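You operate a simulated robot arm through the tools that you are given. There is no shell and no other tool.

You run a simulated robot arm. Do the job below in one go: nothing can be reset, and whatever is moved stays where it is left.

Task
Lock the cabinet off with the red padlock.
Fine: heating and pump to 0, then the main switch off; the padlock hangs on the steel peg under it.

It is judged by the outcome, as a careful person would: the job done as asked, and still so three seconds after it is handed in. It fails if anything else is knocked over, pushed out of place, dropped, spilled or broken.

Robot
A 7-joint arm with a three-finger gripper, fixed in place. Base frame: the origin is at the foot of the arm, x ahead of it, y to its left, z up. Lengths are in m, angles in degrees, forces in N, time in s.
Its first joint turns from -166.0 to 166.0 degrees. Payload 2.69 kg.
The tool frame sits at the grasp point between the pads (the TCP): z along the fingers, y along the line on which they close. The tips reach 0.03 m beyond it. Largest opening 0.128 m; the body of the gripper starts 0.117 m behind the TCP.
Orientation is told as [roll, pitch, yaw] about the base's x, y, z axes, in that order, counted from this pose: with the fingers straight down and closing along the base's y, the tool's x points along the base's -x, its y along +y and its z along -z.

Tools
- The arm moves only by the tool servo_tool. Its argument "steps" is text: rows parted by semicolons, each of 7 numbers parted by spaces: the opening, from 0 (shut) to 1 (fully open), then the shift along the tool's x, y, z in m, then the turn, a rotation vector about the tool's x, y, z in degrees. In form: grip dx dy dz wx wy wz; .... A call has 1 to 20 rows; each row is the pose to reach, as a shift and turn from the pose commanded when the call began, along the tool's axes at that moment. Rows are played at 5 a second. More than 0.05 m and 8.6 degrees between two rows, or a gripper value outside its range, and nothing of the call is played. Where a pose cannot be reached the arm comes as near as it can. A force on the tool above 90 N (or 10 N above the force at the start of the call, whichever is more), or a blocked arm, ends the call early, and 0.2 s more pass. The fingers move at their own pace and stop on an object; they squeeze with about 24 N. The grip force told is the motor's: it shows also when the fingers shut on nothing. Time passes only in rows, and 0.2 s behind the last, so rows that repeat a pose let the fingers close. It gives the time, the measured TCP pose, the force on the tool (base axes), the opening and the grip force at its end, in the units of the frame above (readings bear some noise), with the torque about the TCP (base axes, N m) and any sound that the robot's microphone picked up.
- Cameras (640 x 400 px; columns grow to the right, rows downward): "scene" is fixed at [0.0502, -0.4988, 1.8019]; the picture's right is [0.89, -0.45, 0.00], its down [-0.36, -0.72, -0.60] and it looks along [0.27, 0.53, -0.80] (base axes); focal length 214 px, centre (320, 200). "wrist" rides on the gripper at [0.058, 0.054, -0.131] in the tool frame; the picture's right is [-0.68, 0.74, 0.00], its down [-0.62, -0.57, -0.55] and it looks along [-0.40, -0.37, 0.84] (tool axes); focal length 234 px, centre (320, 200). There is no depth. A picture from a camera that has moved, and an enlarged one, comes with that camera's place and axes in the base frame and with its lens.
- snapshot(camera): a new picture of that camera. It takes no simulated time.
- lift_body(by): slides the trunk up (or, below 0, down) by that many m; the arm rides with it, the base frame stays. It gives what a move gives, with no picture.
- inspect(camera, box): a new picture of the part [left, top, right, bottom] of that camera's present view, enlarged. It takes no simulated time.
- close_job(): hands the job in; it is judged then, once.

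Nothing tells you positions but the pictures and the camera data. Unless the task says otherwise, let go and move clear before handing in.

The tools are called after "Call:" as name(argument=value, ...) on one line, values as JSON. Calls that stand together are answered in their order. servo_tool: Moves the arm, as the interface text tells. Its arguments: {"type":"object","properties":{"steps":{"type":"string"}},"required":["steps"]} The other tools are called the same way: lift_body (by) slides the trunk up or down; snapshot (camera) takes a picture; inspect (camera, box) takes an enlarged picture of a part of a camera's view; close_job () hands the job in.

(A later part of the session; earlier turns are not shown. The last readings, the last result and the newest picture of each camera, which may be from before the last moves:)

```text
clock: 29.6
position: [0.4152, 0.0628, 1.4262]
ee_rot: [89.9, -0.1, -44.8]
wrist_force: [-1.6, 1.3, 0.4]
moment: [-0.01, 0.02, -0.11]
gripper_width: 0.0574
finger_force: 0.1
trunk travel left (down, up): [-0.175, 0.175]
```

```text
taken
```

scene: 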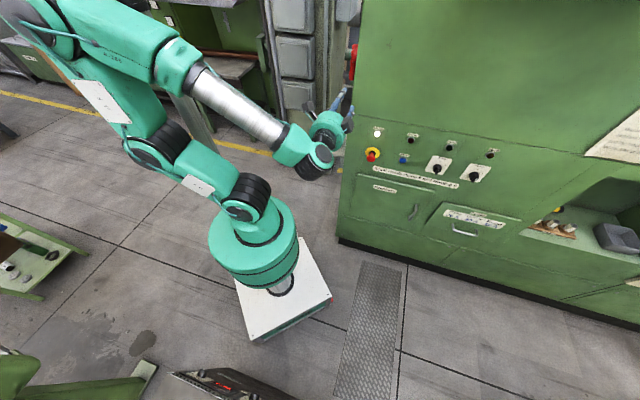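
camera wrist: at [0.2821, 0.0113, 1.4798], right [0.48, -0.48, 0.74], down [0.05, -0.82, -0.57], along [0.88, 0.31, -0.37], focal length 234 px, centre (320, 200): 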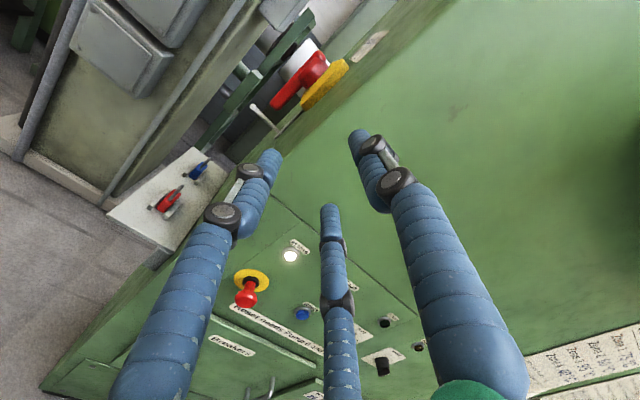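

I can see the red main-switch handle on a yellow plate, the steel peg, and the two padlocks on the shelf. I zoom in.

Call:
inspect(camera="wrist", box=[220, 20, 380, 150])

Call:
inspect(camera="wrist", box=[100, 130, 260, 260])

Call:
inspect(camera="scene", box=[310, 20, 390, 170])

```text
3.08 times, centred on (300, 85) of wrist
camera zoom: at [0.2821, 0.0113, 1.4798], right [0.48, -0.48, 0.74], down [0.05, -0.82, -0.57], along [0.88, 0.31, -0.37], focal length 720 px, centre (382, 554)
```

zoom: 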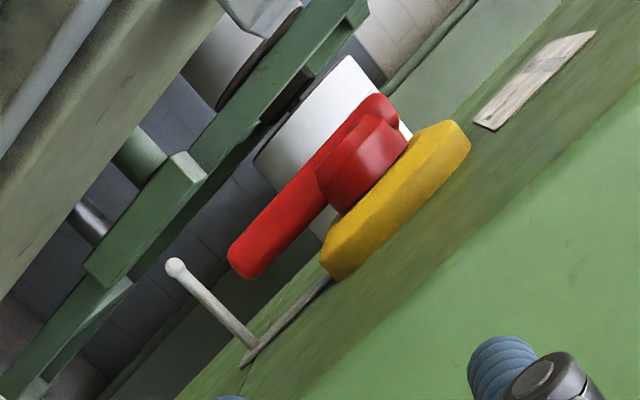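

```text
3.08 times, centred on (180, 195) of wrist
camera zoom: at [0.2821, 0.0113, 1.4798], right [0.48, -0.48, 0.74], down [0.05, -0.82, -0.57], along [0.88, 0.31, -0.37], focal length 720 px, centre (751, 215)
```

zoom: 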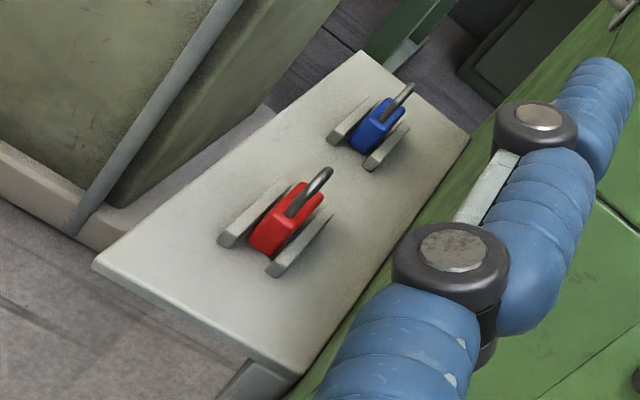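

```text
2.67 times, centred on (350, 95) of scene
camera zoom: at [0.0502, -0.4988, 1.8019], right [0.89, -0.45, 0.0], down [-0.36, -0.72, -0.6], along [0.27, 0.53, -0.8], focal length 572 px, centre (240, 480)
```

zoom: 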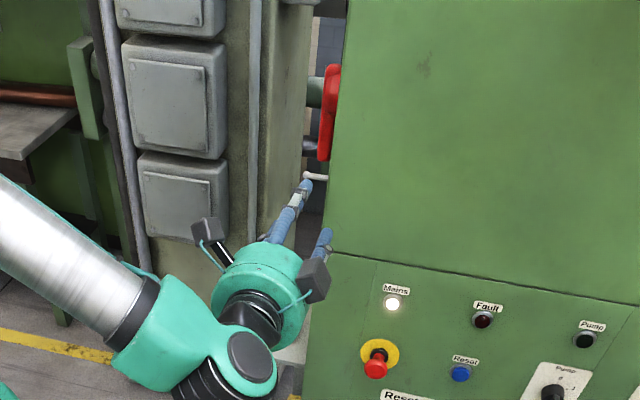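

The side of the cabinet is at about 0.26 m lateral; peg near height 1.288, handle from 1.34 to 1.47. I move left clear of the cabinet corner, then forward alongside it to view the switch from its face.

Call:
servo_tool(steps="0.45 0.045 0 0 0 0 0; 0.45 0.09 0 0 0 0 0; 0.45 0.135 0 0 0 0 0; 0.45 0.175 0 0.02 0 0 0; 0.45 0.21 0 0.05 0 0 0; 0.45 0.24 0 0.08 0 0 0; 0.45 0.265 0 0.115 0 0 0; 0.45 0.28 0 0.155 0 0 0; 0.45 0.29 0 0.195 0 0 0; 0.45 0.3 0 0.235 0 0 0; 0.45 0.3 0 0.235 0 0 0")

Call:
snapshot(camera="wrist")

Call:
snapshot(camera="scene")

```text
clock: 32.0
position: [0.4168, 0.3766, 1.4323]
ee_rot: [89.7, 0.1, -43.6]
wrist_force: [-0.6, -0.4, 1.1]
moment: [-0.02, 0.01, -0.03]
gripper_width: 0.0577
finger_force: 0.0
out of reach, approached as far as the arm can: row 6, 7, 8, 9, 10, 11
trunk travel left (down, up): [-0.175, 0.175]
```

```text
taken
camera wrist: at [0.2852, 0.3219, 1.4863], right [0.49, -0.46, 0.74], down [0.07, -0.82, -0.56], along [0.87, 0.33, -0.37], focal length 234 px, centre (320, 200)
```

wrist: 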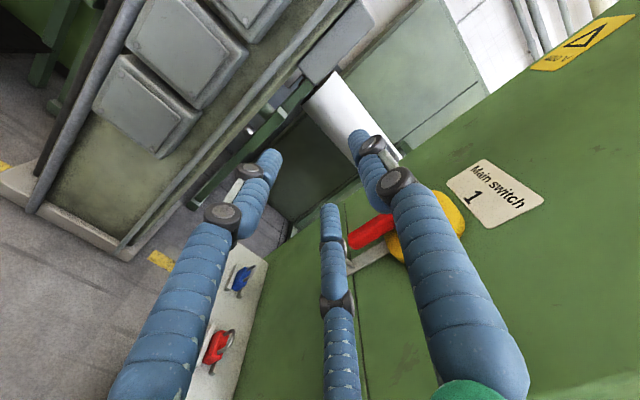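

```text
taken
```

scene: 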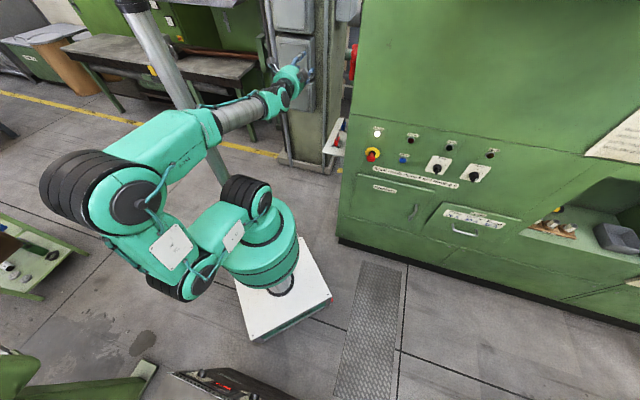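

The arm settled a little short of the last pose, within reach limits. I check the surroundings of the arm, including the upright pole, and the switch view.

Call:
inspect(camera="scene", box=[100, 0, 300, 220])

Call:
inspect(camera="wrist", box=[180, 120, 560, 400])

```text
1.82 times, centred on (200, 110) of scene
camera zoom: at [0.0502, -0.4988, 1.8019], right [0.89, -0.45, 0.0], down [-0.36, -0.72, -0.6], along [0.27, 0.53, -0.8], focal length 390 px, centre (538, 364)
```

zoom: 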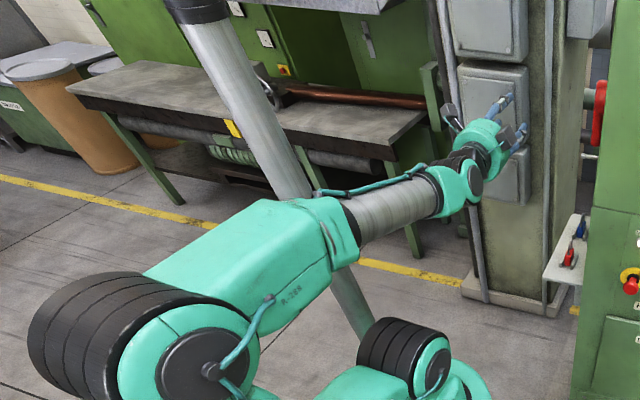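

```text
1.43 times, centred on (370, 260) of wrist
camera zoom: at [0.2852, 0.3219, 1.4863], right [0.49, -0.46, 0.74], down [0.07, -0.82, -0.56], along [0.87, 0.33, -0.37], focal length 334 px, centre (249, 114)
```

zoom: 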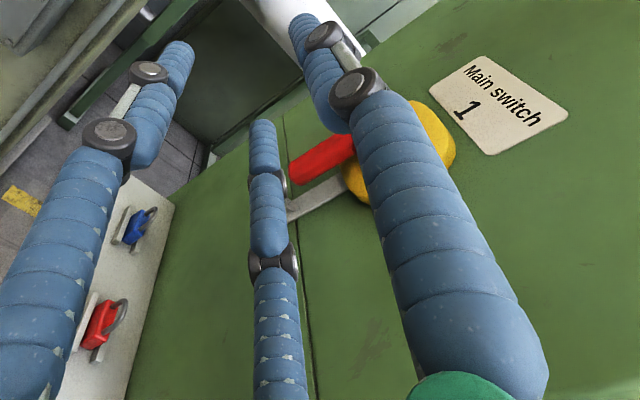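

The pole stands far behind, clear of the arm. I now turn the tool to face the cabinet side while moving forward, keeping ~20 cm from the switch.

Call:
servo_tool(steps="0.45 0.002 0 0.02 0 -7.5 0; 0.45 0.004 0 0.04 0 -15 0; 0.45 0.006 0 0.06 0 -22.5 0; 0.45 0.008 0 0.08 0 -30 0; 0.45 0.01 0 0.1 0 -37.5 0; 0.45 0.012 0 0.12 0 -45 0; 0.45 0.014 0 0.14 0 -52.5 0; 0.45 0.016 0 0.16 0 -60 0; 0.45 0.018 0 0.18 0 -67.5 0; 0.45 0.02 0 0.2 0 -75 0; 0.45 0.02 0 0.22 0 -82.5 0; 0.45 0.02 0 0.24 0 -90 0; 0.45 0.02 0 0.24 0 -90 0")

Call:
snapshot(camera="wrist")

Call:
snapshot(camera="scene")

```text
clock: 35.0
position: [0.5229, 0.4477, 1.6839]
ee_rot: [82.5, 19.4, -136.3]
wrist_force: [-1.2, -2.3, 0.1]
moment: [0.03, -0.01, 0.22]
gripper_width: 0.0574
finger_force: 0.1
out of reach, approached as far as the arm can: row 1, 2, 3, 4, 5, 6
trunk travel left (down, up): [-0.175, 0.175]
stopped in row 13: the arm was blocked; the commanded pose is now the measured one
```

```text
taken
camera wrist: at [0.462, 0.5582, 1.77], right [-0.57, -0.68, 0.46], down [-0.73, 0.16, -0.67], along [0.38, -0.72, -0.58], focal length 234 px, centre (320, 200)
```

wrist: 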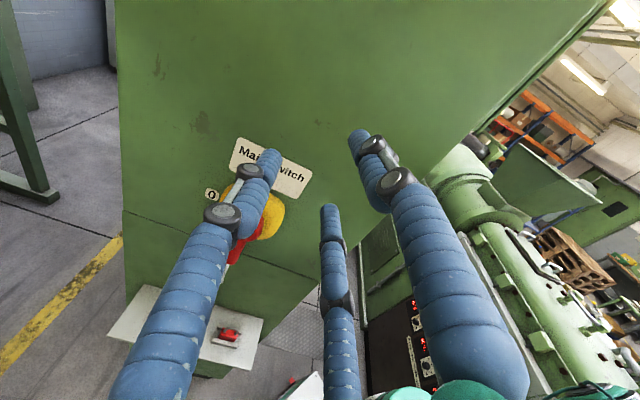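

```text
taken
```

scene: 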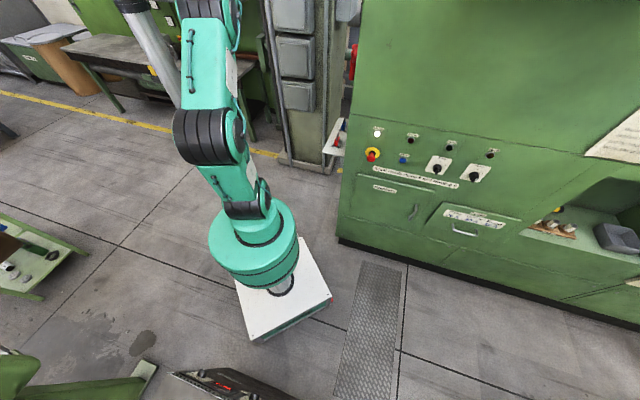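

The arm re-folded and stopped higher than intended, without contact. From here I can see a "0" mark on the far side of the switch and "1" on top. I zoom in.

Call:
inspect(camera="wrist", box=[180, 120, 340, 280])

Call:
inspect(camera="wrist", box=[100, 270, 280, 390])

Call:
inspect(camera="scene", box=[100, 0, 400, 200])

```text
2.50 times, centred on (260, 200) of wrist
camera zoom: at [0.462, 0.5582, 1.77], right [-0.57, -0.68, 0.46], down [-0.73, 0.16, -0.67], along [0.38, -0.72, -0.58], focal length 585 px, centre (470, 200)
```

zoom: 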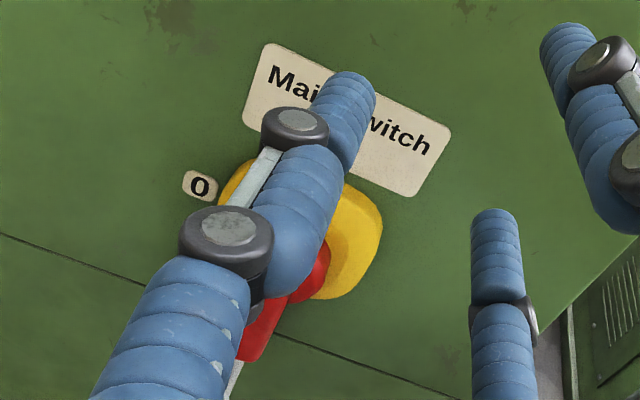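

```text
3.33 times, centred on (190, 330) of wrist
camera zoom: at [0.462, 0.5582, 1.77], right [-0.57, -0.68, 0.46], down [-0.73, 0.16, -0.67], along [0.38, -0.72, -0.58], focal length 781 px, centre (753, -233)
```

zoom: 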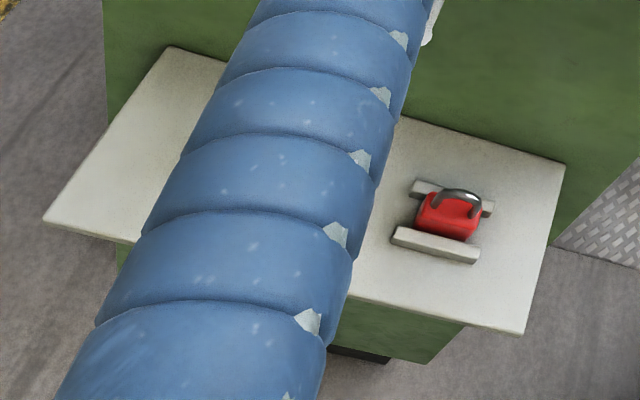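

```text
2.00 times, centred on (250, 100) of scene
camera zoom: at [0.0502, -0.4988, 1.8019], right [0.89, -0.45, 0.0], down [-0.36, -0.72, -0.6], along [0.27, 0.53, -0.8], focal length 429 px, centre (460, 400)
```

zoom: 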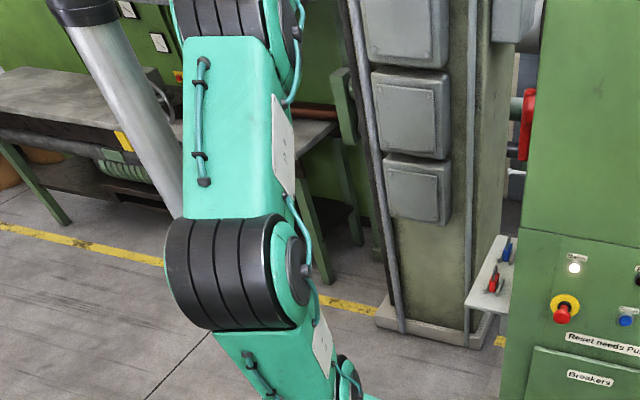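

The turn direction is clear: "1" is above the handle and "0" to its left (far side), and the long lever hangs down. So the lever must swing 90° counterclockwise, its tip moving up toward the robot side. I bring the tool down level with the switch, keeping back, for a clean view.

Call:
servo_tool(steps="0.45 0.0036 -0.0329 -0.0027 -0.9 0 -2.4; 0.45 0.0072 -0.0658 -0.0054 -1.9 0 -4.9; 0.45 0.0108 -0.0987 -0.008 -2.8 0 -7.3; 0.45 0.0144 -0.1316 -0.0107 -3.8 0 -9.8; 0.45 0.0179 -0.1644 -0.0134 -4.7 0 -12.2; 0.45 0.0215 -0.1973 -0.016 -5.6 0 -14.6; 0.45 0.0251 -0.2302 -0.0187 -6.6 0 -17; 0.45 0.0287 -0.2631 -0.0214 -7.5 0 -19.5; 0.45 0.0287 -0.2631 -0.0214 -7.5 0 -19.5")

Call:
snapshot(camera="wrist")

Call:
snapshot(camera="scene")

```text
clock: 37.0
position: [0.569, 0.5677, 1.4466]
ee_rot: [90.4, -0.3, -135.0]
wrist_force: [-0.6, 0.4, -0.3]
moment: [-0.11, -0.06, -0.07]
gripper_width: 0.0575
finger_force: 0.0
trunk travel left (down, up): [-0.175, 0.175]
```

```text
taken
camera wrist: at [0.5178, 0.7018, 1.4994], right [-0.48, -0.47, 0.74], down [-0.82, -0.05, -0.57], along [0.31, -0.88, -0.36], focal length 234 px, centre (320, 200)
```

wrist: 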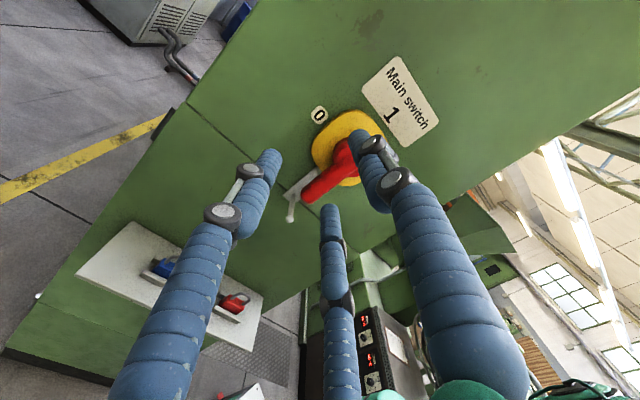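

```text
taken
```

scene: 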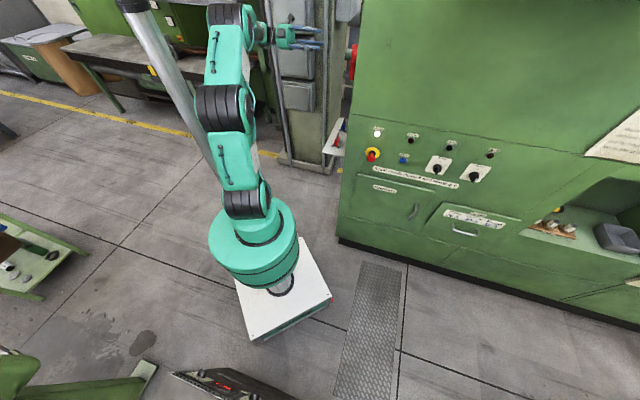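

Now I'm squarely facing the side of the cabinet with everything in view. Zooming on the switch, peg and padlocks.

Call:
inspect(camera="wrist", box=[270, 40, 450, 240])

Call:
inspect(camera="wrist", box=[60, 200, 320, 380])

```text
2.00 times, centred on (360, 140) of wrist
camera zoom: at [0.5178, 0.7018, 1.4994], right [-0.48, -0.47, 0.74], down [-0.82, -0.05, -0.57], along [0.31, -0.88, -0.36], focal length 468 px, centre (240, 320)
```

zoom: 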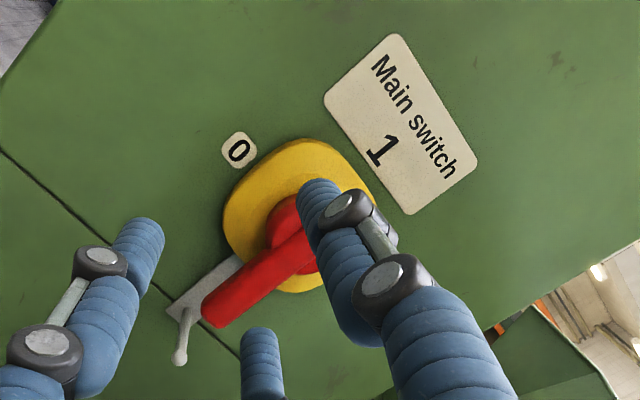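

```text
2.22 times, centred on (190, 290) of wrist
camera zoom: at [0.5178, 0.7018, 1.4994], right [-0.48, -0.47, 0.74], down [-0.82, -0.05, -0.57], along [0.31, -0.88, -0.36], focal length 520 px, centre (609, 0)
```

zoom: 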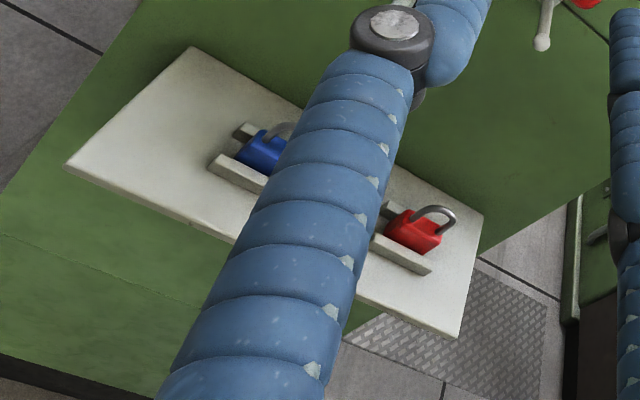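

Hub axis is about n=0.725, z=1.438 with the lever hanging ~10 cm down; the peg is at about n=0.72, z=1.298. I turn the tool 90° so its closing line crosses the lever and centre in front of it for a second view.

Call:
servo_tool(steps="0.45 -0.007 -0.007 0.005 0 0 8; 0.45 -0.014 -0.014 0.01 0 0 16; 0.45 -0.021 -0.022 0.015 0 0 24; 0.45 -0.028 -0.029 0.02 0 0 32; 0.45 -0.036 -0.037 0.025 0 0 40; 0.45 -0.043 -0.044 0.03 0 0 48; 0.45 -0.05 -0.052 0.036 0 0 56; 0.45 -0.057 -0.059 0.042 0 0 64; 0.45 -0.064 -0.067 0.048 0 0 72; 0.45 -0.072 -0.075 0.054 0 0 80; 0.45 -0.079 -0.082 0.06 0 0 88; 0.45 -0.079 -0.082 0.06 0 0 90; 0.45 -0.079 -0.082 0.06 0 0 90")

Call:
snapshot(camera="wrist")

Call:
snapshot(camera="scene")

```text
clock: 39.8
position: [0.5539, 0.4686, 1.3649]
ee_rot: [149.2, 89.6, -75.6]
wrist_force: [-0.1, -0.3, 0.2]
moment: [-0.02, -0.04, 0.01]
gripper_width: 0.0576
finger_force: 0.1
trunk travel left (down, up): [-0.175, 0.175]
```

```text
taken
camera wrist: at [0.4239, 0.5237, 1.4229], right [-0.52, -0.53, -0.67], down [0.01, 0.78, -0.62], along [0.85, -0.33, -0.4], focal length 234 px, centre (320, 200)
```

wrist: 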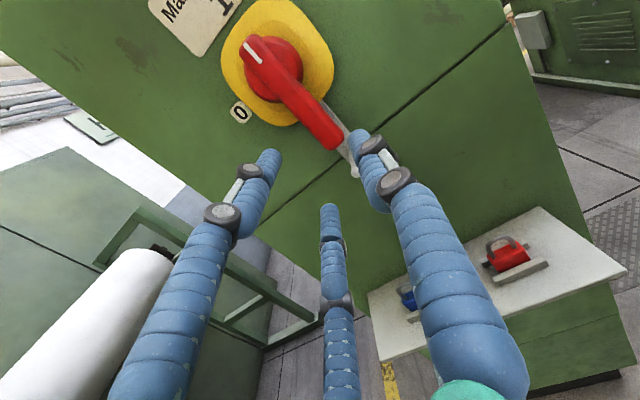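

```text
taken
```

scene: 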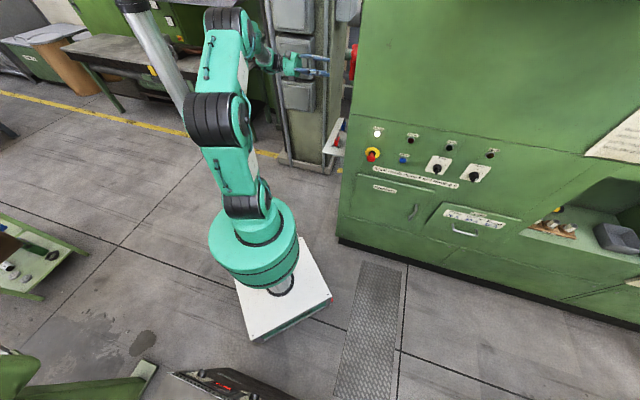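

The handle's white mark sits on its top end and points to "1", which confirms the counterclockwise turn to "0". I zoom in for measuring.

Call:
inspect(camera="wrist", box=[200, 0, 400, 190])

Call:
inspect(camera="wrist", box=[350, 190, 640, 380])

```text
2.11 times, centred on (300, 95) of wrist
camera zoom: at [0.4239, 0.5237, 1.4229], right [-0.52, -0.53, -0.67], down [0.01, 0.78, -0.62], along [0.85, -0.33, -0.4], focal length 493 px, centre (362, 421)
```

zoom: 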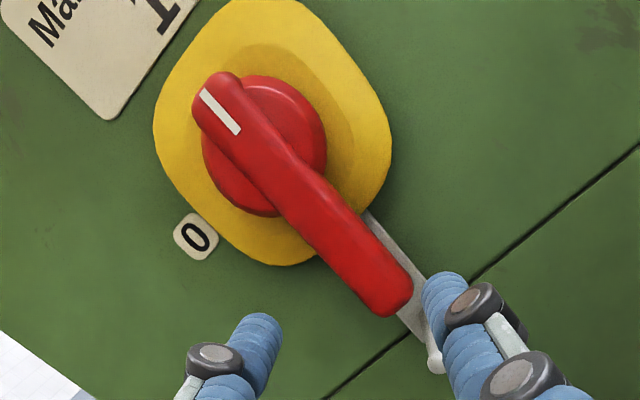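

```text
2.11 times, centred on (495, 285) of wrist
camera zoom: at [0.4239, 0.5237, 1.4229], right [-0.52, -0.53, -0.67], down [0.01, 0.78, -0.62], along [0.85, -0.33, -0.4], focal length 493 px, centre (-48, 21)
```

zoom: 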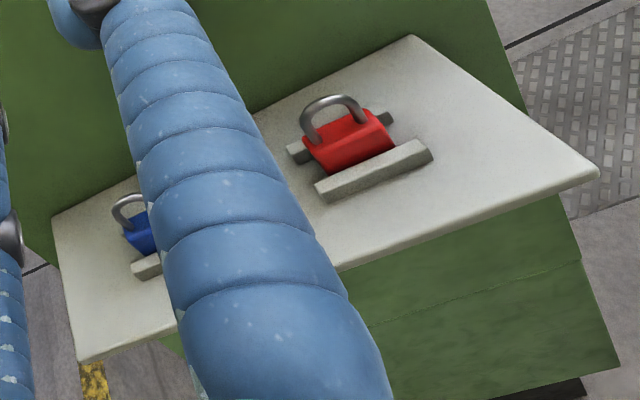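

Measured: hub axis n≈0.7215, z≈1.443, lever front at s≈0.205, peg ball at (n 0.722, z 1.305, s 0.174), cabinet side s≈0.26. I open wider and approach the lever about 7.5 cm below the hub, stopping just short for a check.

Call:
servo_tool(steps="0.75 0.005 -0.005 0.0 0 0 0; 0.75 0.005 -0.005 0.025 0 0 0; 0.75 0.005 -0.005 0.05 0 0 0; 0.75 0.005 -0.005 0.075 0 0 0; 0.75 0.005 -0.005 0.1 0 0 0; 0.75 0.005 -0.005 0.1 0 0 0")

Call:
snapshot(camera="wrist")

Call:
inspect(camera="scene", box=[240, 0, 400, 180])

```text
clock: 41.2
position: [0.6299, 0.4037, 1.3694]
ee_rot: [143.0, 89.5, -82.0]
wrist_force: [-0.3, 0.6, 0.6]
moment: [0.01, -0.02, -0.01]
gripper_width: 0.0961
finger_force: 0.0
trunk travel left (down, up): [-0.175, 0.175]
```

```text
taken
camera wrist: at [0.5001, 0.4581, 1.4293], right [-0.52, -0.53, -0.67], down [0.01, 0.78, -0.62], along [0.85, -0.33, -0.4], focal length 234 px, centre (320, 200)
```

wrist: 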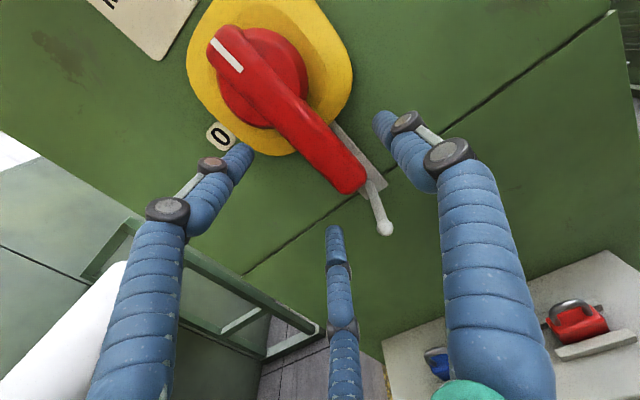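

```text
2.22 times, centred on (320, 90) of scene
camera zoom: at [0.0502, -0.4988, 1.8019], right [0.89, -0.45, 0.0], down [-0.36, -0.72, -0.6], along [0.27, 0.53, -0.8], focal length 477 px, centre (320, 444)
```

zoom: 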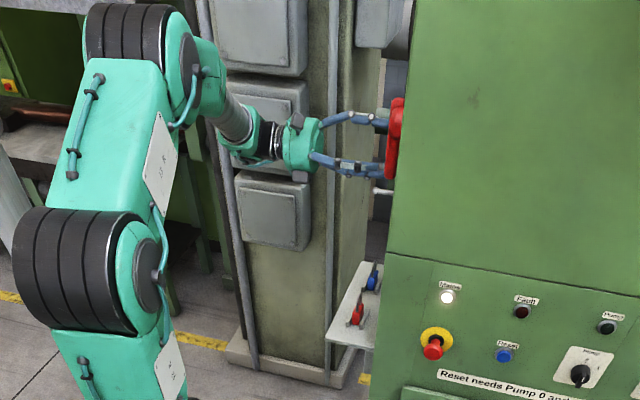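

Nearly there. I zoom in to check the centring of the lever between the fingers before going in.

Call:
inspect(camera="wrist", box=[220, 80, 420, 240])

```text
2.50 times, centred on (320, 160) of wrist
camera zoom: at [0.5001, 0.4581, 1.4293], right [-0.52, -0.53, -0.67], down [0.01, 0.78, -0.62], along [0.85, -0.33, -0.4], focal length 585 px, centre (320, 300)
```

zoom: 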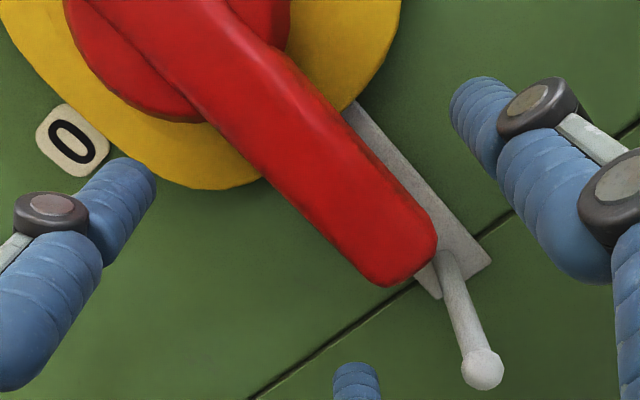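

Lever is well centred between thumb and finger pair. I go in 3 cm and close on it.

Call:
servo_tool(steps="0.75 0 0.002 0.01 0 0 0; 0.75 0 0.002 0.02 0 0 0; 0.75 0 0.002 0.03 0 0 0; 0.75 0 0.002 0.03 0 0 0; 0.5 0 0.002 0.03 0 0 0; 0.3 0 0.002 0.03 0 0 0; 0 0 0.002 0.03 0 0 0; 0 0 0.002 0.03 0 0 0; 0 0 0.002 0.03 0 0 0")

Call:
snapshot(camera="wrist")

```text
clock: 43.2
position: [0.6487, 0.3789, 1.3699]
ee_rot: [142.4, 89.7, -82.5]
wrist_force: [-3.5, -4.0, -2.6]
moment: [0.21, -0.23, -0.29]
gripper_width: 0.0412
finger_force: 45.2
trunk travel left (down, up): [-0.175, 0.175]
```

```text
taken
camera wrist: at [0.5197, 0.4345, 1.4304], right [-0.52, -0.53, -0.67], down [0.01, 0.78, -0.62], along [0.85, -0.33, -0.4], focal length 234 px, centre (320, 200)
```

wrist: 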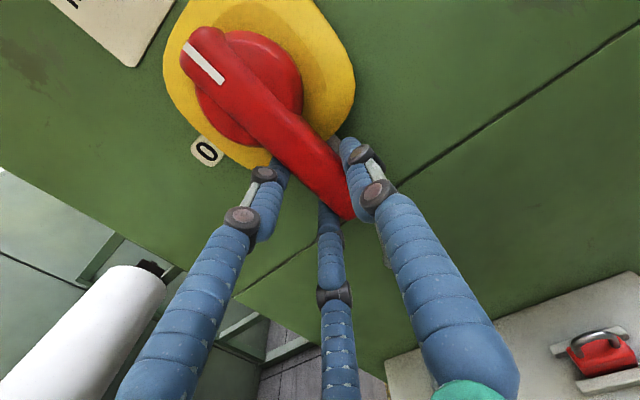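

Firm grip with almost no side load. I swing the lever counterclockwise around the hub, first half.

Call:
servo_tool(steps="0 -0.0001 0.0102 0 0 0 -8; 0 0.0012 0.0203 0 0 0 -16; 0 0.0039 0.0302 0 0 0 -24; 0 0.0079 0.0396 0 0 0 -32; 0 0.0132 0.0483 0 0 0 -40; 0 0.0132 0.0483 0 0 0 -40")

Call:
snapshot(camera="wrist")

```text
clock: 44.6
position: [0.6176, 0.3474, 1.3845]
ee_rot: [90.4, 49.6, -134.7]
wrist_force: [28.4, 1.2, -10.6]
moment: [-1.51, 0.73, 1.13]
gripper_width: 0.0415
finger_force: 45.2
trunk travel left (down, up): [-0.175, 0.175]
```

```text
taken
camera wrist: at [0.5224, 0.4372, 1.4632], right [-0.71, -0.71, -0.04], down [-0.36, 0.41, -0.84], along [0.61, -0.58, -0.54], focal length 234 px, centre (320, 200)
```

wrist: 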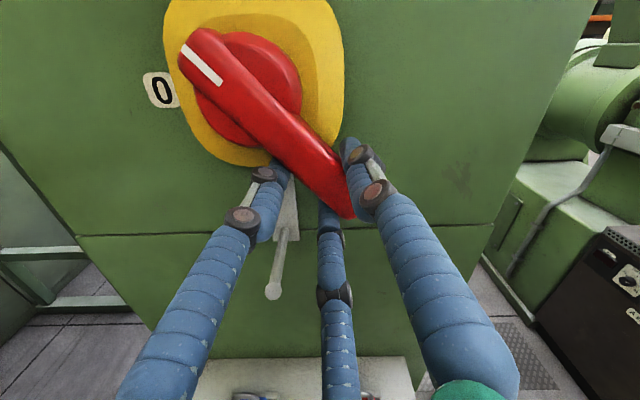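

The lever has followed to about 40°. I continue the same arc to the full 90°.

Call:
servo_tool(steps="0 -0.0001 0.0102 0 0 0 -8; 0 0.0012 0.0203 0 0 0 -16; 0 0.0039 0.0302 0 0 0 -24; 0 0.0079 0.0396 0 0 0 -32; 0 0.0132 0.0483 0 0 0 -40; 0 0.0197 0.0562 0 0 0 -48; 0 0.022 0.0585 0 0 0 -51; 0 0.022 0.0585 0 0 0 -51")

Call:
snapshot(camera="wrist")

Call:
inspect(camera="scene", box=[300, 20, 500, 180])

```text
clock: 46.4
position: [0.5958, 0.3246, 1.4343]
ee_rot: [90.2, -1.8, -135.0]
wrist_force: [13.9, 2.9, -54.0]
moment: [1.91, -0.23, 0.23]
gripper_width: 0.0414
finger_force: 44.8
trunk travel left (down, up): [-0.175, 0.175]
```

```text
taken
camera wrist: at [0.5457, 0.4605, 1.4865], right [-0.46, -0.46, 0.76], down [-0.83, -0.06, -0.55], along [0.3, -0.89, -0.36], focal length 234 px, centre (320, 200)
```

wrist: 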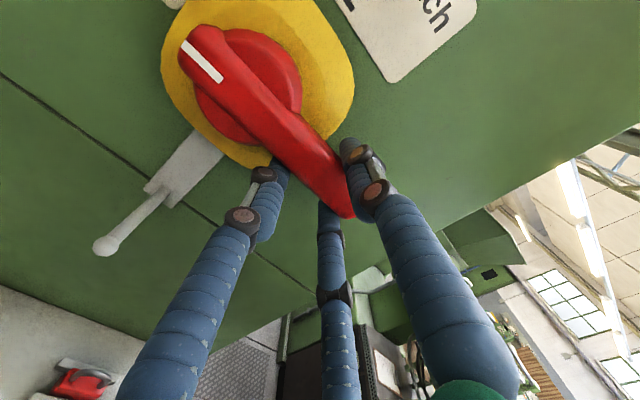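

```text
2.50 times, centred on (400, 100) of scene
camera zoom: at [0.0502, -0.4988, 1.8019], right [0.89, -0.45, 0.0], down [-0.36, -0.72, -0.6], along [0.27, 0.53, -0.8], focal length 536 px, centre (120, 450)
```

zoom: 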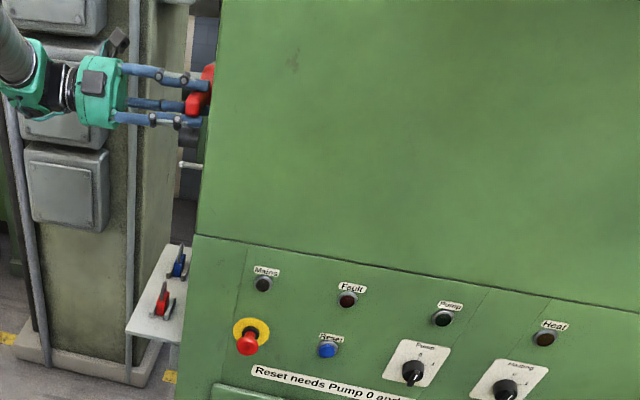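

The mains lamp is out and the lever is at the horizontal "0" position. I open the fingers and back straight off.

Call:
servo_tool(steps="0.3 0 0 0 0 0 0; 0.5 0 0 0 0 0 0; 0.75 0 0 0 0 0 0; 0.75 0 0 0 0 0 0; 0.75 0 0 -0.03 0 0 0; 0.75 0 0 -0.07 0 0 0; 0.75 0 0 -0.11 0 0 0; 0.75 0 0 -0.15 0 0 0; 0.75 0 0 -0.19 0 0 0; 0.75 0 0 -0.19 0 0 0")

Call:
snapshot(camera="wrist")

Call:
snapshot(camera="scene")

```text
clock: 48.6
position: [0.4556, 0.4563, 1.4363]
ee_rot: [90.4, -1.3, -135.0]
wrist_force: [-0.2, 0.6, -0.5]
moment: [-0.04, -0.02, -0.01]
gripper_width: 0.0958
finger_force: 0.2
trunk travel left (down, up): [-0.175, 0.175]
```

```text
taken
camera wrist: at [0.4066, 0.5911, 1.4883], right [-0.47, -0.46, 0.75], down [-0.83, -0.06, -0.56], along [0.3, -0.88, -0.36], focal length 234 px, centre (320, 200)
```

wrist: 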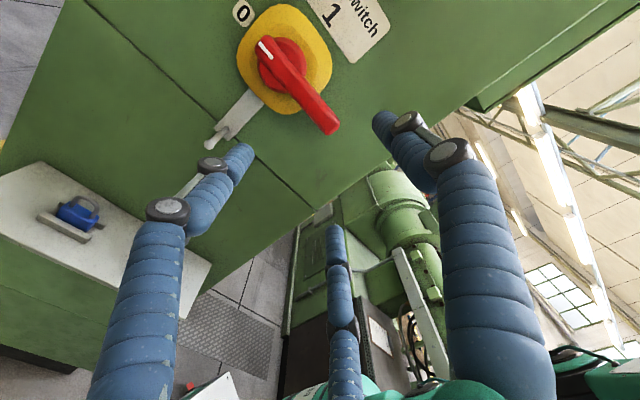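

```text
taken
```

scene: 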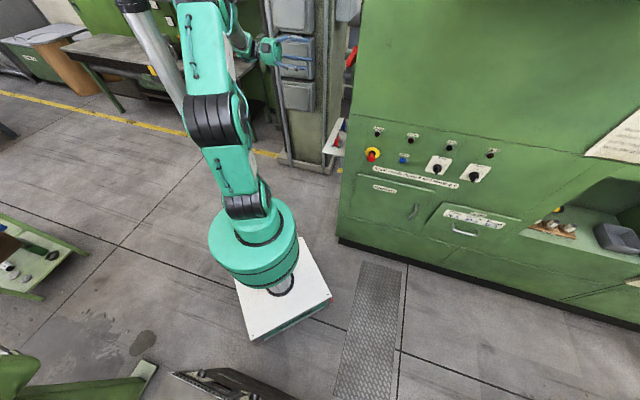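

The handle's mark points to "0". Next is the red padlock on the shelf (about n 0.64, s 0.186, z 1.02). I go down to view it closely, staying outside the shelf.

Call:
servo_tool(steps="0.75 0 -0.02 -0.004 0 0 7.6; 0.75 -0.001 -0.04 -0.008 0 0 15.2; 0.75 -0.001 -0.06 -0.012 0 0 22.8; 0.75 -0.002 -0.08 -0.016 0 0 30.4; 0.75 -0.002 -0.1 -0.02 0 0 38; 0.75 -0.002 -0.12 -0.025 0 0 45.6; 0.75 -0.003 -0.14 -0.03 0 0 53.2; 0.75 -0.003 -0.16 -0.034 0 0 60.8; 0.75 -0.004 -0.18 -0.038 0 0 68.4; 0.75 -0.004 -0.2 -0.042 0 0 76; 0.75 -0.005 -0.22 -0.046 0 0 83.6; 0.75 -0.005 -0.236 -0.05 0 0 91.2; 0.75 -0.005 -0.236 -0.05 0 0 91.2")

Call:
snapshot(camera="wrist")

Call:
snapshot(camera="scene")

```text
clock: 51.4
position: [0.4176, 0.4845, 1.2013]
ee_rot: [-175.2, 89.6, -40.2]
wrist_force: [0.2, 0.9, 0.0]
moment: [0.01, -0.02, 0.0]
gripper_width: 0.096
finger_force: 0.0
trunk travel left (down, up): [-0.175, 0.175]
```

```text
taken
camera wrist: at [0.2877, 0.5402, 1.2598], right [-0.52, -0.52, -0.68], down [0.02, 0.79, -0.62], along [0.86, -0.33, -0.4], focal length 234 px, centre (320, 200)
```

wrist: 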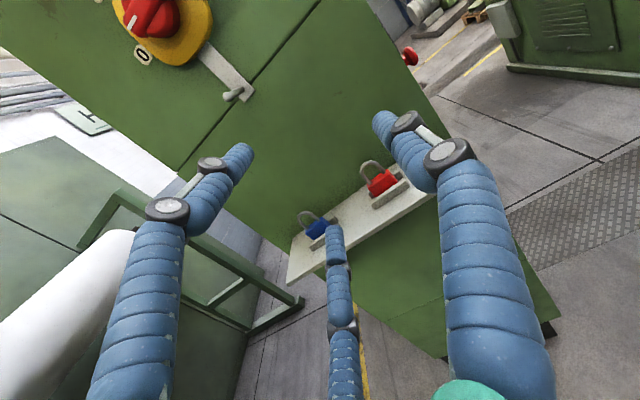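

```text
taken
```

scene: 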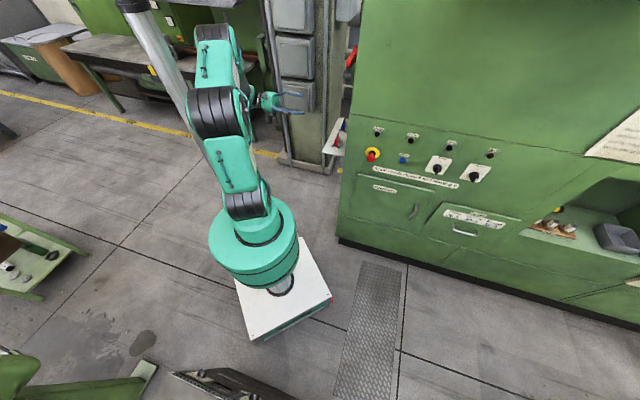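

Call:
inspect(camera="wrist", box=[270, 130, 450, 290])

Call:
inspect(camera="wrist", box=[100, 0, 280, 120])

```text
2.50 times, centred on (360, 210) of wrist
camera zoom: at [0.2877, 0.5402, 1.2598], right [-0.52, -0.52, -0.68], down [0.02, 0.79, -0.62], along [0.86, -0.33, -0.4], focal length 585 px, centre (220, 175)
```

zoom: 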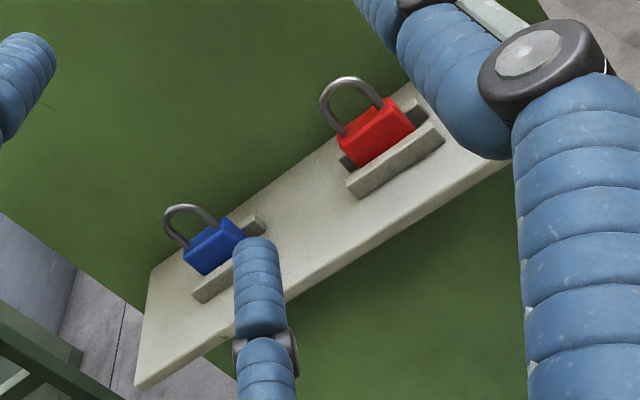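

```text
3.33 times, centred on (190, 60) of wrist
camera zoom: at [0.2877, 0.5402, 1.2598], right [-0.52, -0.52, -0.68], down [0.02, 0.79, -0.62], along [0.86, -0.33, -0.4], focal length 781 px, centre (753, 667)
```

zoom: 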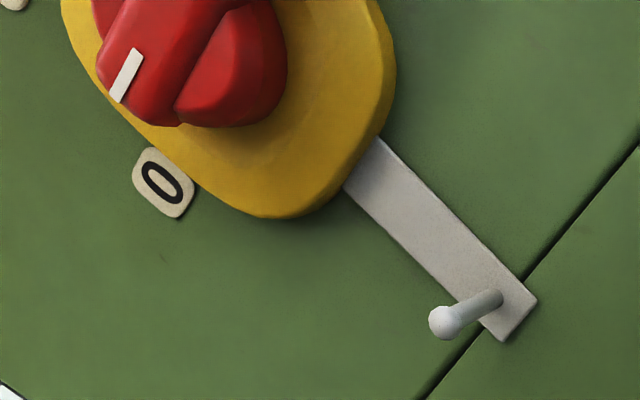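

I have clear views of the peg (n 0.720, z 1.306, ball at s 0.174) and the red padlock standing in its cradle with the shackle up and loop facing along the peg. I'll pick it from above, so I first reorient the tool to point down, away from the shelf.

Call:
servo_tool(steps="0.6 0.008 0 0.002 -4.62 -4.62 4.62; 0.6 0.016 0 0.004 -9.24 -9.24 9.24; 0.6 0.024 0 0.006 -13.86 -13.86 13.86; 0.6 0.032 0 0.008 -18.48 -18.48 18.48; 0.6 0.04 0 0.01 -23.1 -23.1 23.1; 0.6 0.048 0 0.012 -27.7 -27.7 27.7; 0.6 0.056 0 0.014 -32.3 -32.3 32.3; 0.6 0.064 0 0.016 -36.95 -36.95 36.95; 0.6 0.072 0 0.018 -41.6 -41.6 41.6; 0.6 0.08 0 0.02 -46.2 -46.2 46.2; 0.6 0.088 0 0.022 -50.8 -50.8 50.8; 0.6 0.096 0 0.024 -55.4 -55.4 55.4; 0.6 0.104 0 0.026 -60.0 -60.0 60.0; 0.6 0.112 0 0.028 -64.65 -64.65 64.65; 0.6 0.12 0 0.03 -69.28 -69.28 69.28; 0.6 0.12 0 0.03 -69.28 -69.28 69.28")

Call:
snapshot(camera="wrist")

Call:
snapshot(camera="scene")

```text
clock: 54.8
position: [0.4443, 0.4604, 1.3027]
ee_rot: [-14.8, 16.7, 58.3]
wrist_force: [0.5, -0.1, -0.5]
moment: [-0.05, 0.04, -0.05]
gripper_width: 0.0766
finger_force: 0.0
out of reach, approached as far as the arm can: row 12, 13, 14, 15, 16
trunk travel left (down, up): [-0.175, 0.175]
```

```text
taken
camera wrist: at [0.36, 0.4858, 1.4292], right [-0.29, 0.88, -0.37], down [0.76, 0.45, 0.47], along [0.58, -0.15, -0.8], focal length 234 px, centre (320, 200)
```

wrist: 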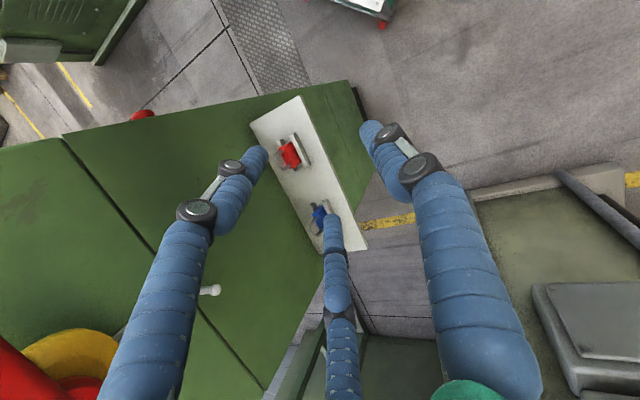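

```text
taken
```

scene: 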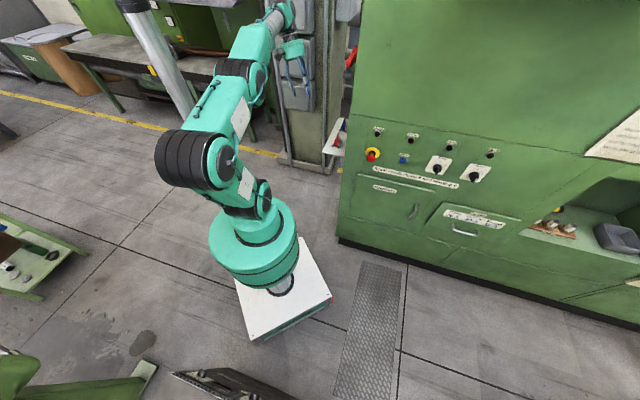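

The wrist is at a limit here because the forearm rises steeply to this pose. Raising the trunk will flatten the forearm, so I lift it and then lower the tool again.

Call:
lift_body(by=0.16)

Call:
snapshot(camera="scene")

```text
clock: 56.6
position: [0.4445, 0.4608, 1.4628]
ee_rot: [-14.7, 16.7, 58.2]
wrist_force: [0.0, 0.4, -0.1]
moment: [0.01, 0.0, 0.01]
gripper_width: 0.0768
finger_force: 0.1
trunk travel left (down, up): [-0.335, 0.015]
```

```text
taken
```

scene: 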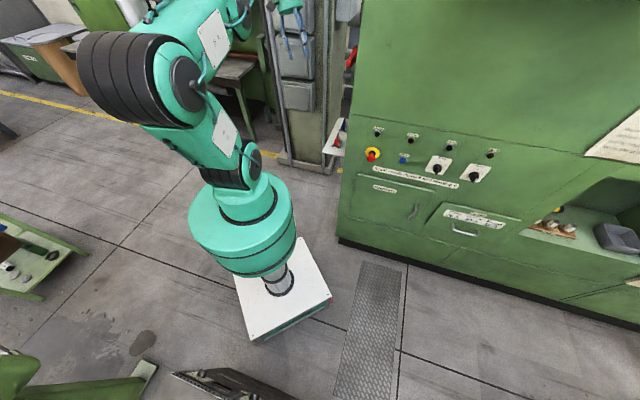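

Now I lower the tool straight along its axis and see whether the vertical orientation becomes reachable.

Call:
servo_tool(steps="0.6 0 0 0.04 0 0 0; 0.6 0 0 0.08 0 0 0; 0.6 0 0 0.12 0 0 0; 0.6 0 0 0.16 0 0 0; 0.6 0 0 0.16 0 0 0")

Call:
snapshot(camera="wrist")

Call:
snapshot(camera="scene")

```text
clock: 57.8
position: [0.4608, 0.3973, 1.3207]
ee_rot: [-14.2, 16.7, 59.0]
wrist_force: [-0.4, 0.2, -0.5]
moment: [0.0, 0.01, 0.01]
gripper_width: 0.0767
finger_force: 0.0
out of reach, approached as far as the arm can: row 2, 3, 4, 5
trunk travel left (down, up): [-0.335, 0.015]
```

```text
taken
camera wrist: at [0.3785, 0.4199, 1.4474], right [-0.3, 0.88, -0.37], down [0.76, 0.46, 0.46], along [0.58, -0.14, -0.81], focal length 234 px, centre (320, 200)
```

wrist: 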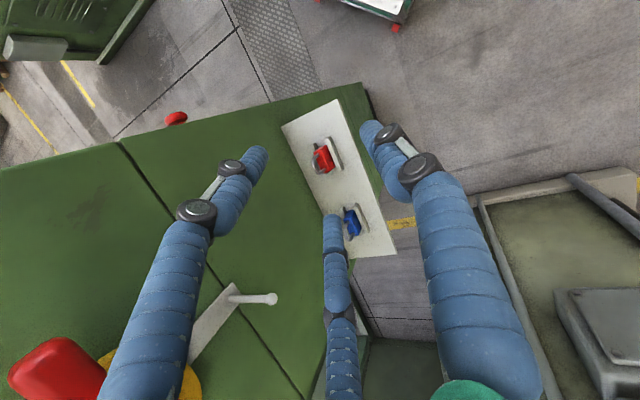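

```text
taken
```

scene: 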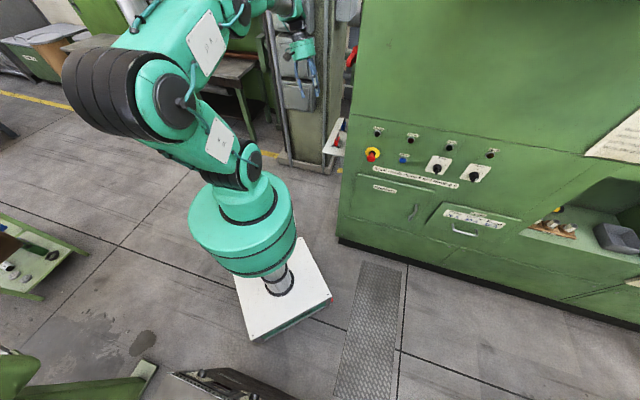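

This wrist branch is wound near its limit. I'll retrace to the arm posture I used at the front panel, where pointing down with this finger orientation was easy. First I rotate back to face the cabinet side, moving away and up.

Call:
servo_tool(steps="0.6 -0.0026 0.0026 -0.0132 4.41 4.45 -4.57; 0.6 -0.0051 0.0052 -0.0264 8.82 8.9 -9.13; 0.6 -0.0077 0.0078 -0.0396 13.2 13.35 -13.7; 0.6 -0.0103 0.0103 -0.0527 17.6 17.8 -18.3; 0.6 -0.0128 0.0129 -0.0659 22.0 22.25 -22.8; 0.6 -0.0154 0.0155 -0.0791 26.45 26.7 -27.4; 0.6 -0.018 0.0181 -0.0923 30.9 31.15 -32.0; 0.6 -0.0205 0.0207 -0.1055 35.3 35.6 -36.5; 0.6 -0.0231 0.0233 -0.1187 39.7 40.05 -41.1; 0.6 -0.0257 0.0258 -0.1318 44.1 44.5 -45.7; 0.6 -0.0282 0.0284 -0.145 48.5 48.95 -50.2; 0.6 -0.0308 0.031 -0.1582 52.9 53.4 -54.8; 0.6 -0.0308 0.031 -0.1582 52.9 53.4 -54.8")

Call:
snapshot(camera="scene")

```text
clock: 60.6
position: [0.4431, 0.493, 1.4509]
ee_rot: [-10.2, 89.9, 124.6]
wrist_force: [-0.4, 0.6, -0.1]
moment: [0.0, 0.01, -0.01]
gripper_width: 0.0768
finger_force: 0.0
trunk travel left (down, up): [-0.335, 0.015]
```

```text
taken
```

scene: 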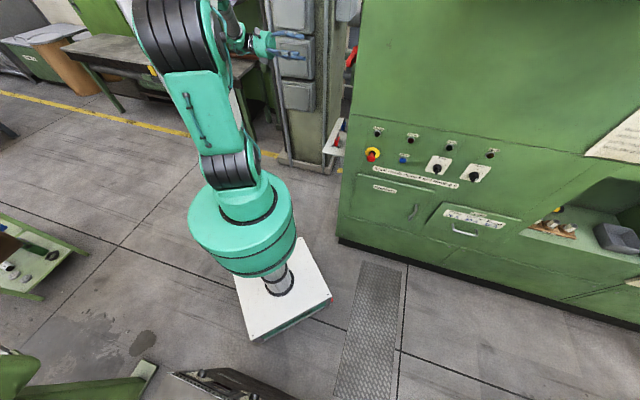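

Back facing the side. Now I unwind the hand roll by 180° (in two calls) so the downward orientation comes out near the middle of the wrist's range.

Call:
servo_tool(steps="0.6 0 0 0 0 0 -8; 0.6 0 0 0 0 0 -16; 0.6 0 0 0 0 0 -24; 0.6 0 0 0 0 0 -32; 0.6 0 0 0 0 0 -40; 0.6 0 0 0 0 0 -48; 0.6 0 0 0 0 0 -56; 0.6 0 0 0 0 0 -64; 0.6 0 0 0 0 0 -72; 0.6 0 0 0 0 0 -80; 0.6 0 0 0 0 0 -88; 0.6 0 0 0 0 0 -90")

Call:
servo_tool(steps="0.6 0 0 0 0 0 -8; 0.6 0 0 0 0 0 -16; 0.6 0 0 0 0 0 -24; 0.6 0 0 0 0 0 -32; 0.6 0 0 0 0 0 -40; 0.6 0 0 0 0 0 -48; 0.6 0 0 0 0 0 -56; 0.6 0 0 0 0 0 -64; 0.6 0 0 0 0 0 -72; 0.6 0 0 0 0 0 -80; 0.6 0 0 0 0 0 -88; 0.6 0 0 0 0 0 -90")

Call:
snapshot(camera="scene")

Call:
snapshot(camera="wrist")

```text
clock: 63.2
position: [0.4413, 0.494, 1.4504]
ee_rot: [89.7, 0.0, -135.1]
wrist_force: [-0.4, -0.4, 0.1]
moment: [-0.05, -0.04, -0.02]
gripper_width: 0.0769
finger_force: 0.1
trunk travel left (down, up): [-0.335, 0.015]
```

```text
clock: 65.8
position: [0.4419, 0.4942, 1.4504]
ee_rot: [-24.5, -89.8, -20.5]
wrist_force: [0.0, 0.1, -0.2]
moment: [0.0, 0.03, 0.0]
gripper_width: 0.0769
finger_force: 0.1
trunk travel left (down, up): [-0.335, 0.015]
```

```text
taken
```

scene: 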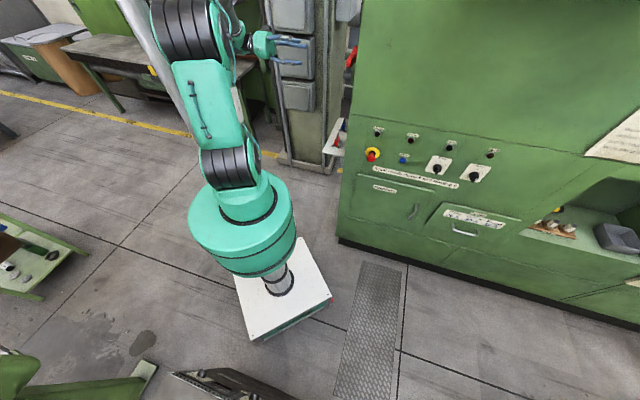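

```text
taken
camera wrist: at [0.3879, 0.6249, 1.3927], right [0.52, 0.52, 0.68], down [-0.79, -0.01, 0.62], along [0.33, -0.85, 0.4], focal length 234 px, centre (320, 200)
```

wrist: 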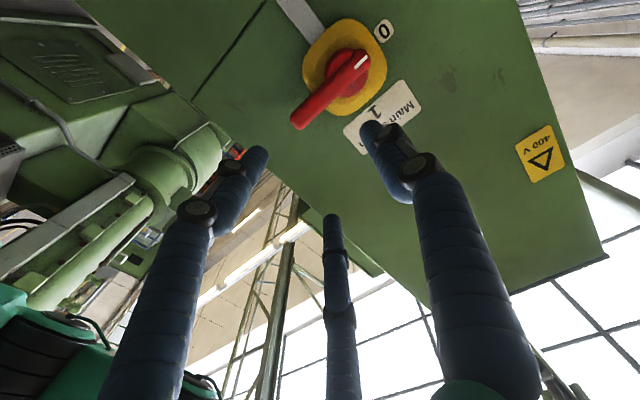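

Unwound cleanly. Now I swing the tool from facing the side to pointing down through this branch.

Call:
servo_tool(steps="0.6 0.003 -0.002 0.005 -4.62 4.62 -4.62; 0.6 0.006 -0.004 0.01 -9.24 9.24 -9.24; 0.6 0.01 -0.006 0.016 -13.86 13.86 -13.86; 0.6 0.013 -0.008 0.021 -18.48 18.48 -18.48; 0.6 0.016 -0.01 0.026 -23.1 23.1 -23.1; 0.6 0.02 -0.012 0.032 -27.7 27.7 -27.7; 0.6 0.023 -0.014 0.037 -32.3 32.3 -32.3; 0.6 0.026 -0.016 0.042 -36.95 36.95 -36.95; 0.6 0.03 -0.018 0.048 -41.6 41.6 -41.6; 0.6 0.033 -0.02 0.053 -46.2 46.2 -46.2; 0.6 0.036 -0.022 0.058 -50.8 50.8 -50.8; 0.6 0.04 -0.024 0.064 -55.4 55.4 -55.4; 0.6 0.043 -0.026 0.069 -60.0 60.0 -60.0; 0.6 0.046 -0.028 0.074 -64.65 64.65 -64.65; 0.6 0.05 -0.03 0.08 -69.28 69.28 -69.28; 0.6 0.05 -0.03 0.08 -69.28 69.28 -69.28")

Call:
snapshot(camera="scene")

Call:
snapshot(camera="wrist")

```text
clock: 69.2
position: [0.4674, 0.4251, 1.387]
ee_rot: [-11.0, -8.0, 39.9]
wrist_force: [0.8, 1.0, -0.4]
moment: [-0.06, 0.04, 0.0]
gripper_width: 0.0768
finger_force: 0.1
out of reach, approached as far as the arm can: row 13, 14, 15, 16
trunk travel left (down, up): [-0.335, 0.015]
```

```text
taken
```

scene: 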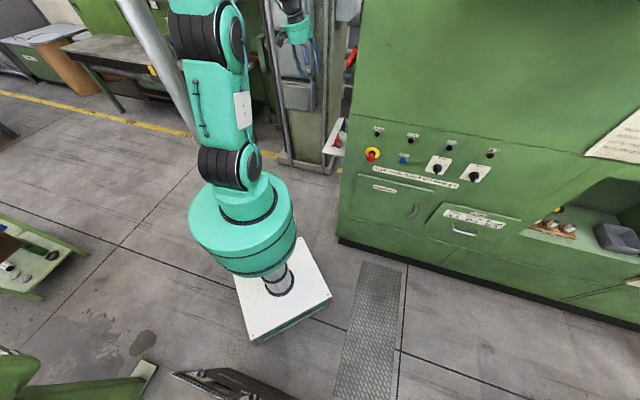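

```text
taken
camera wrist: at [0.3604, 0.4361, 1.4974], right [0.06, 1.0, -0.04], down [0.69, -0.01, 0.73], along [0.72, -0.08, -0.69], focal length 234 px, centre (320, 200)
```

wrist: 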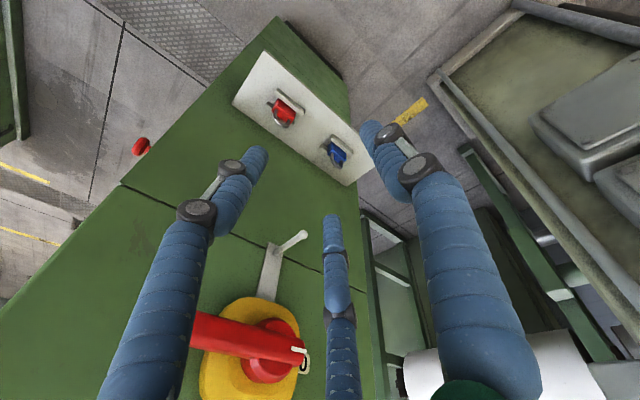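

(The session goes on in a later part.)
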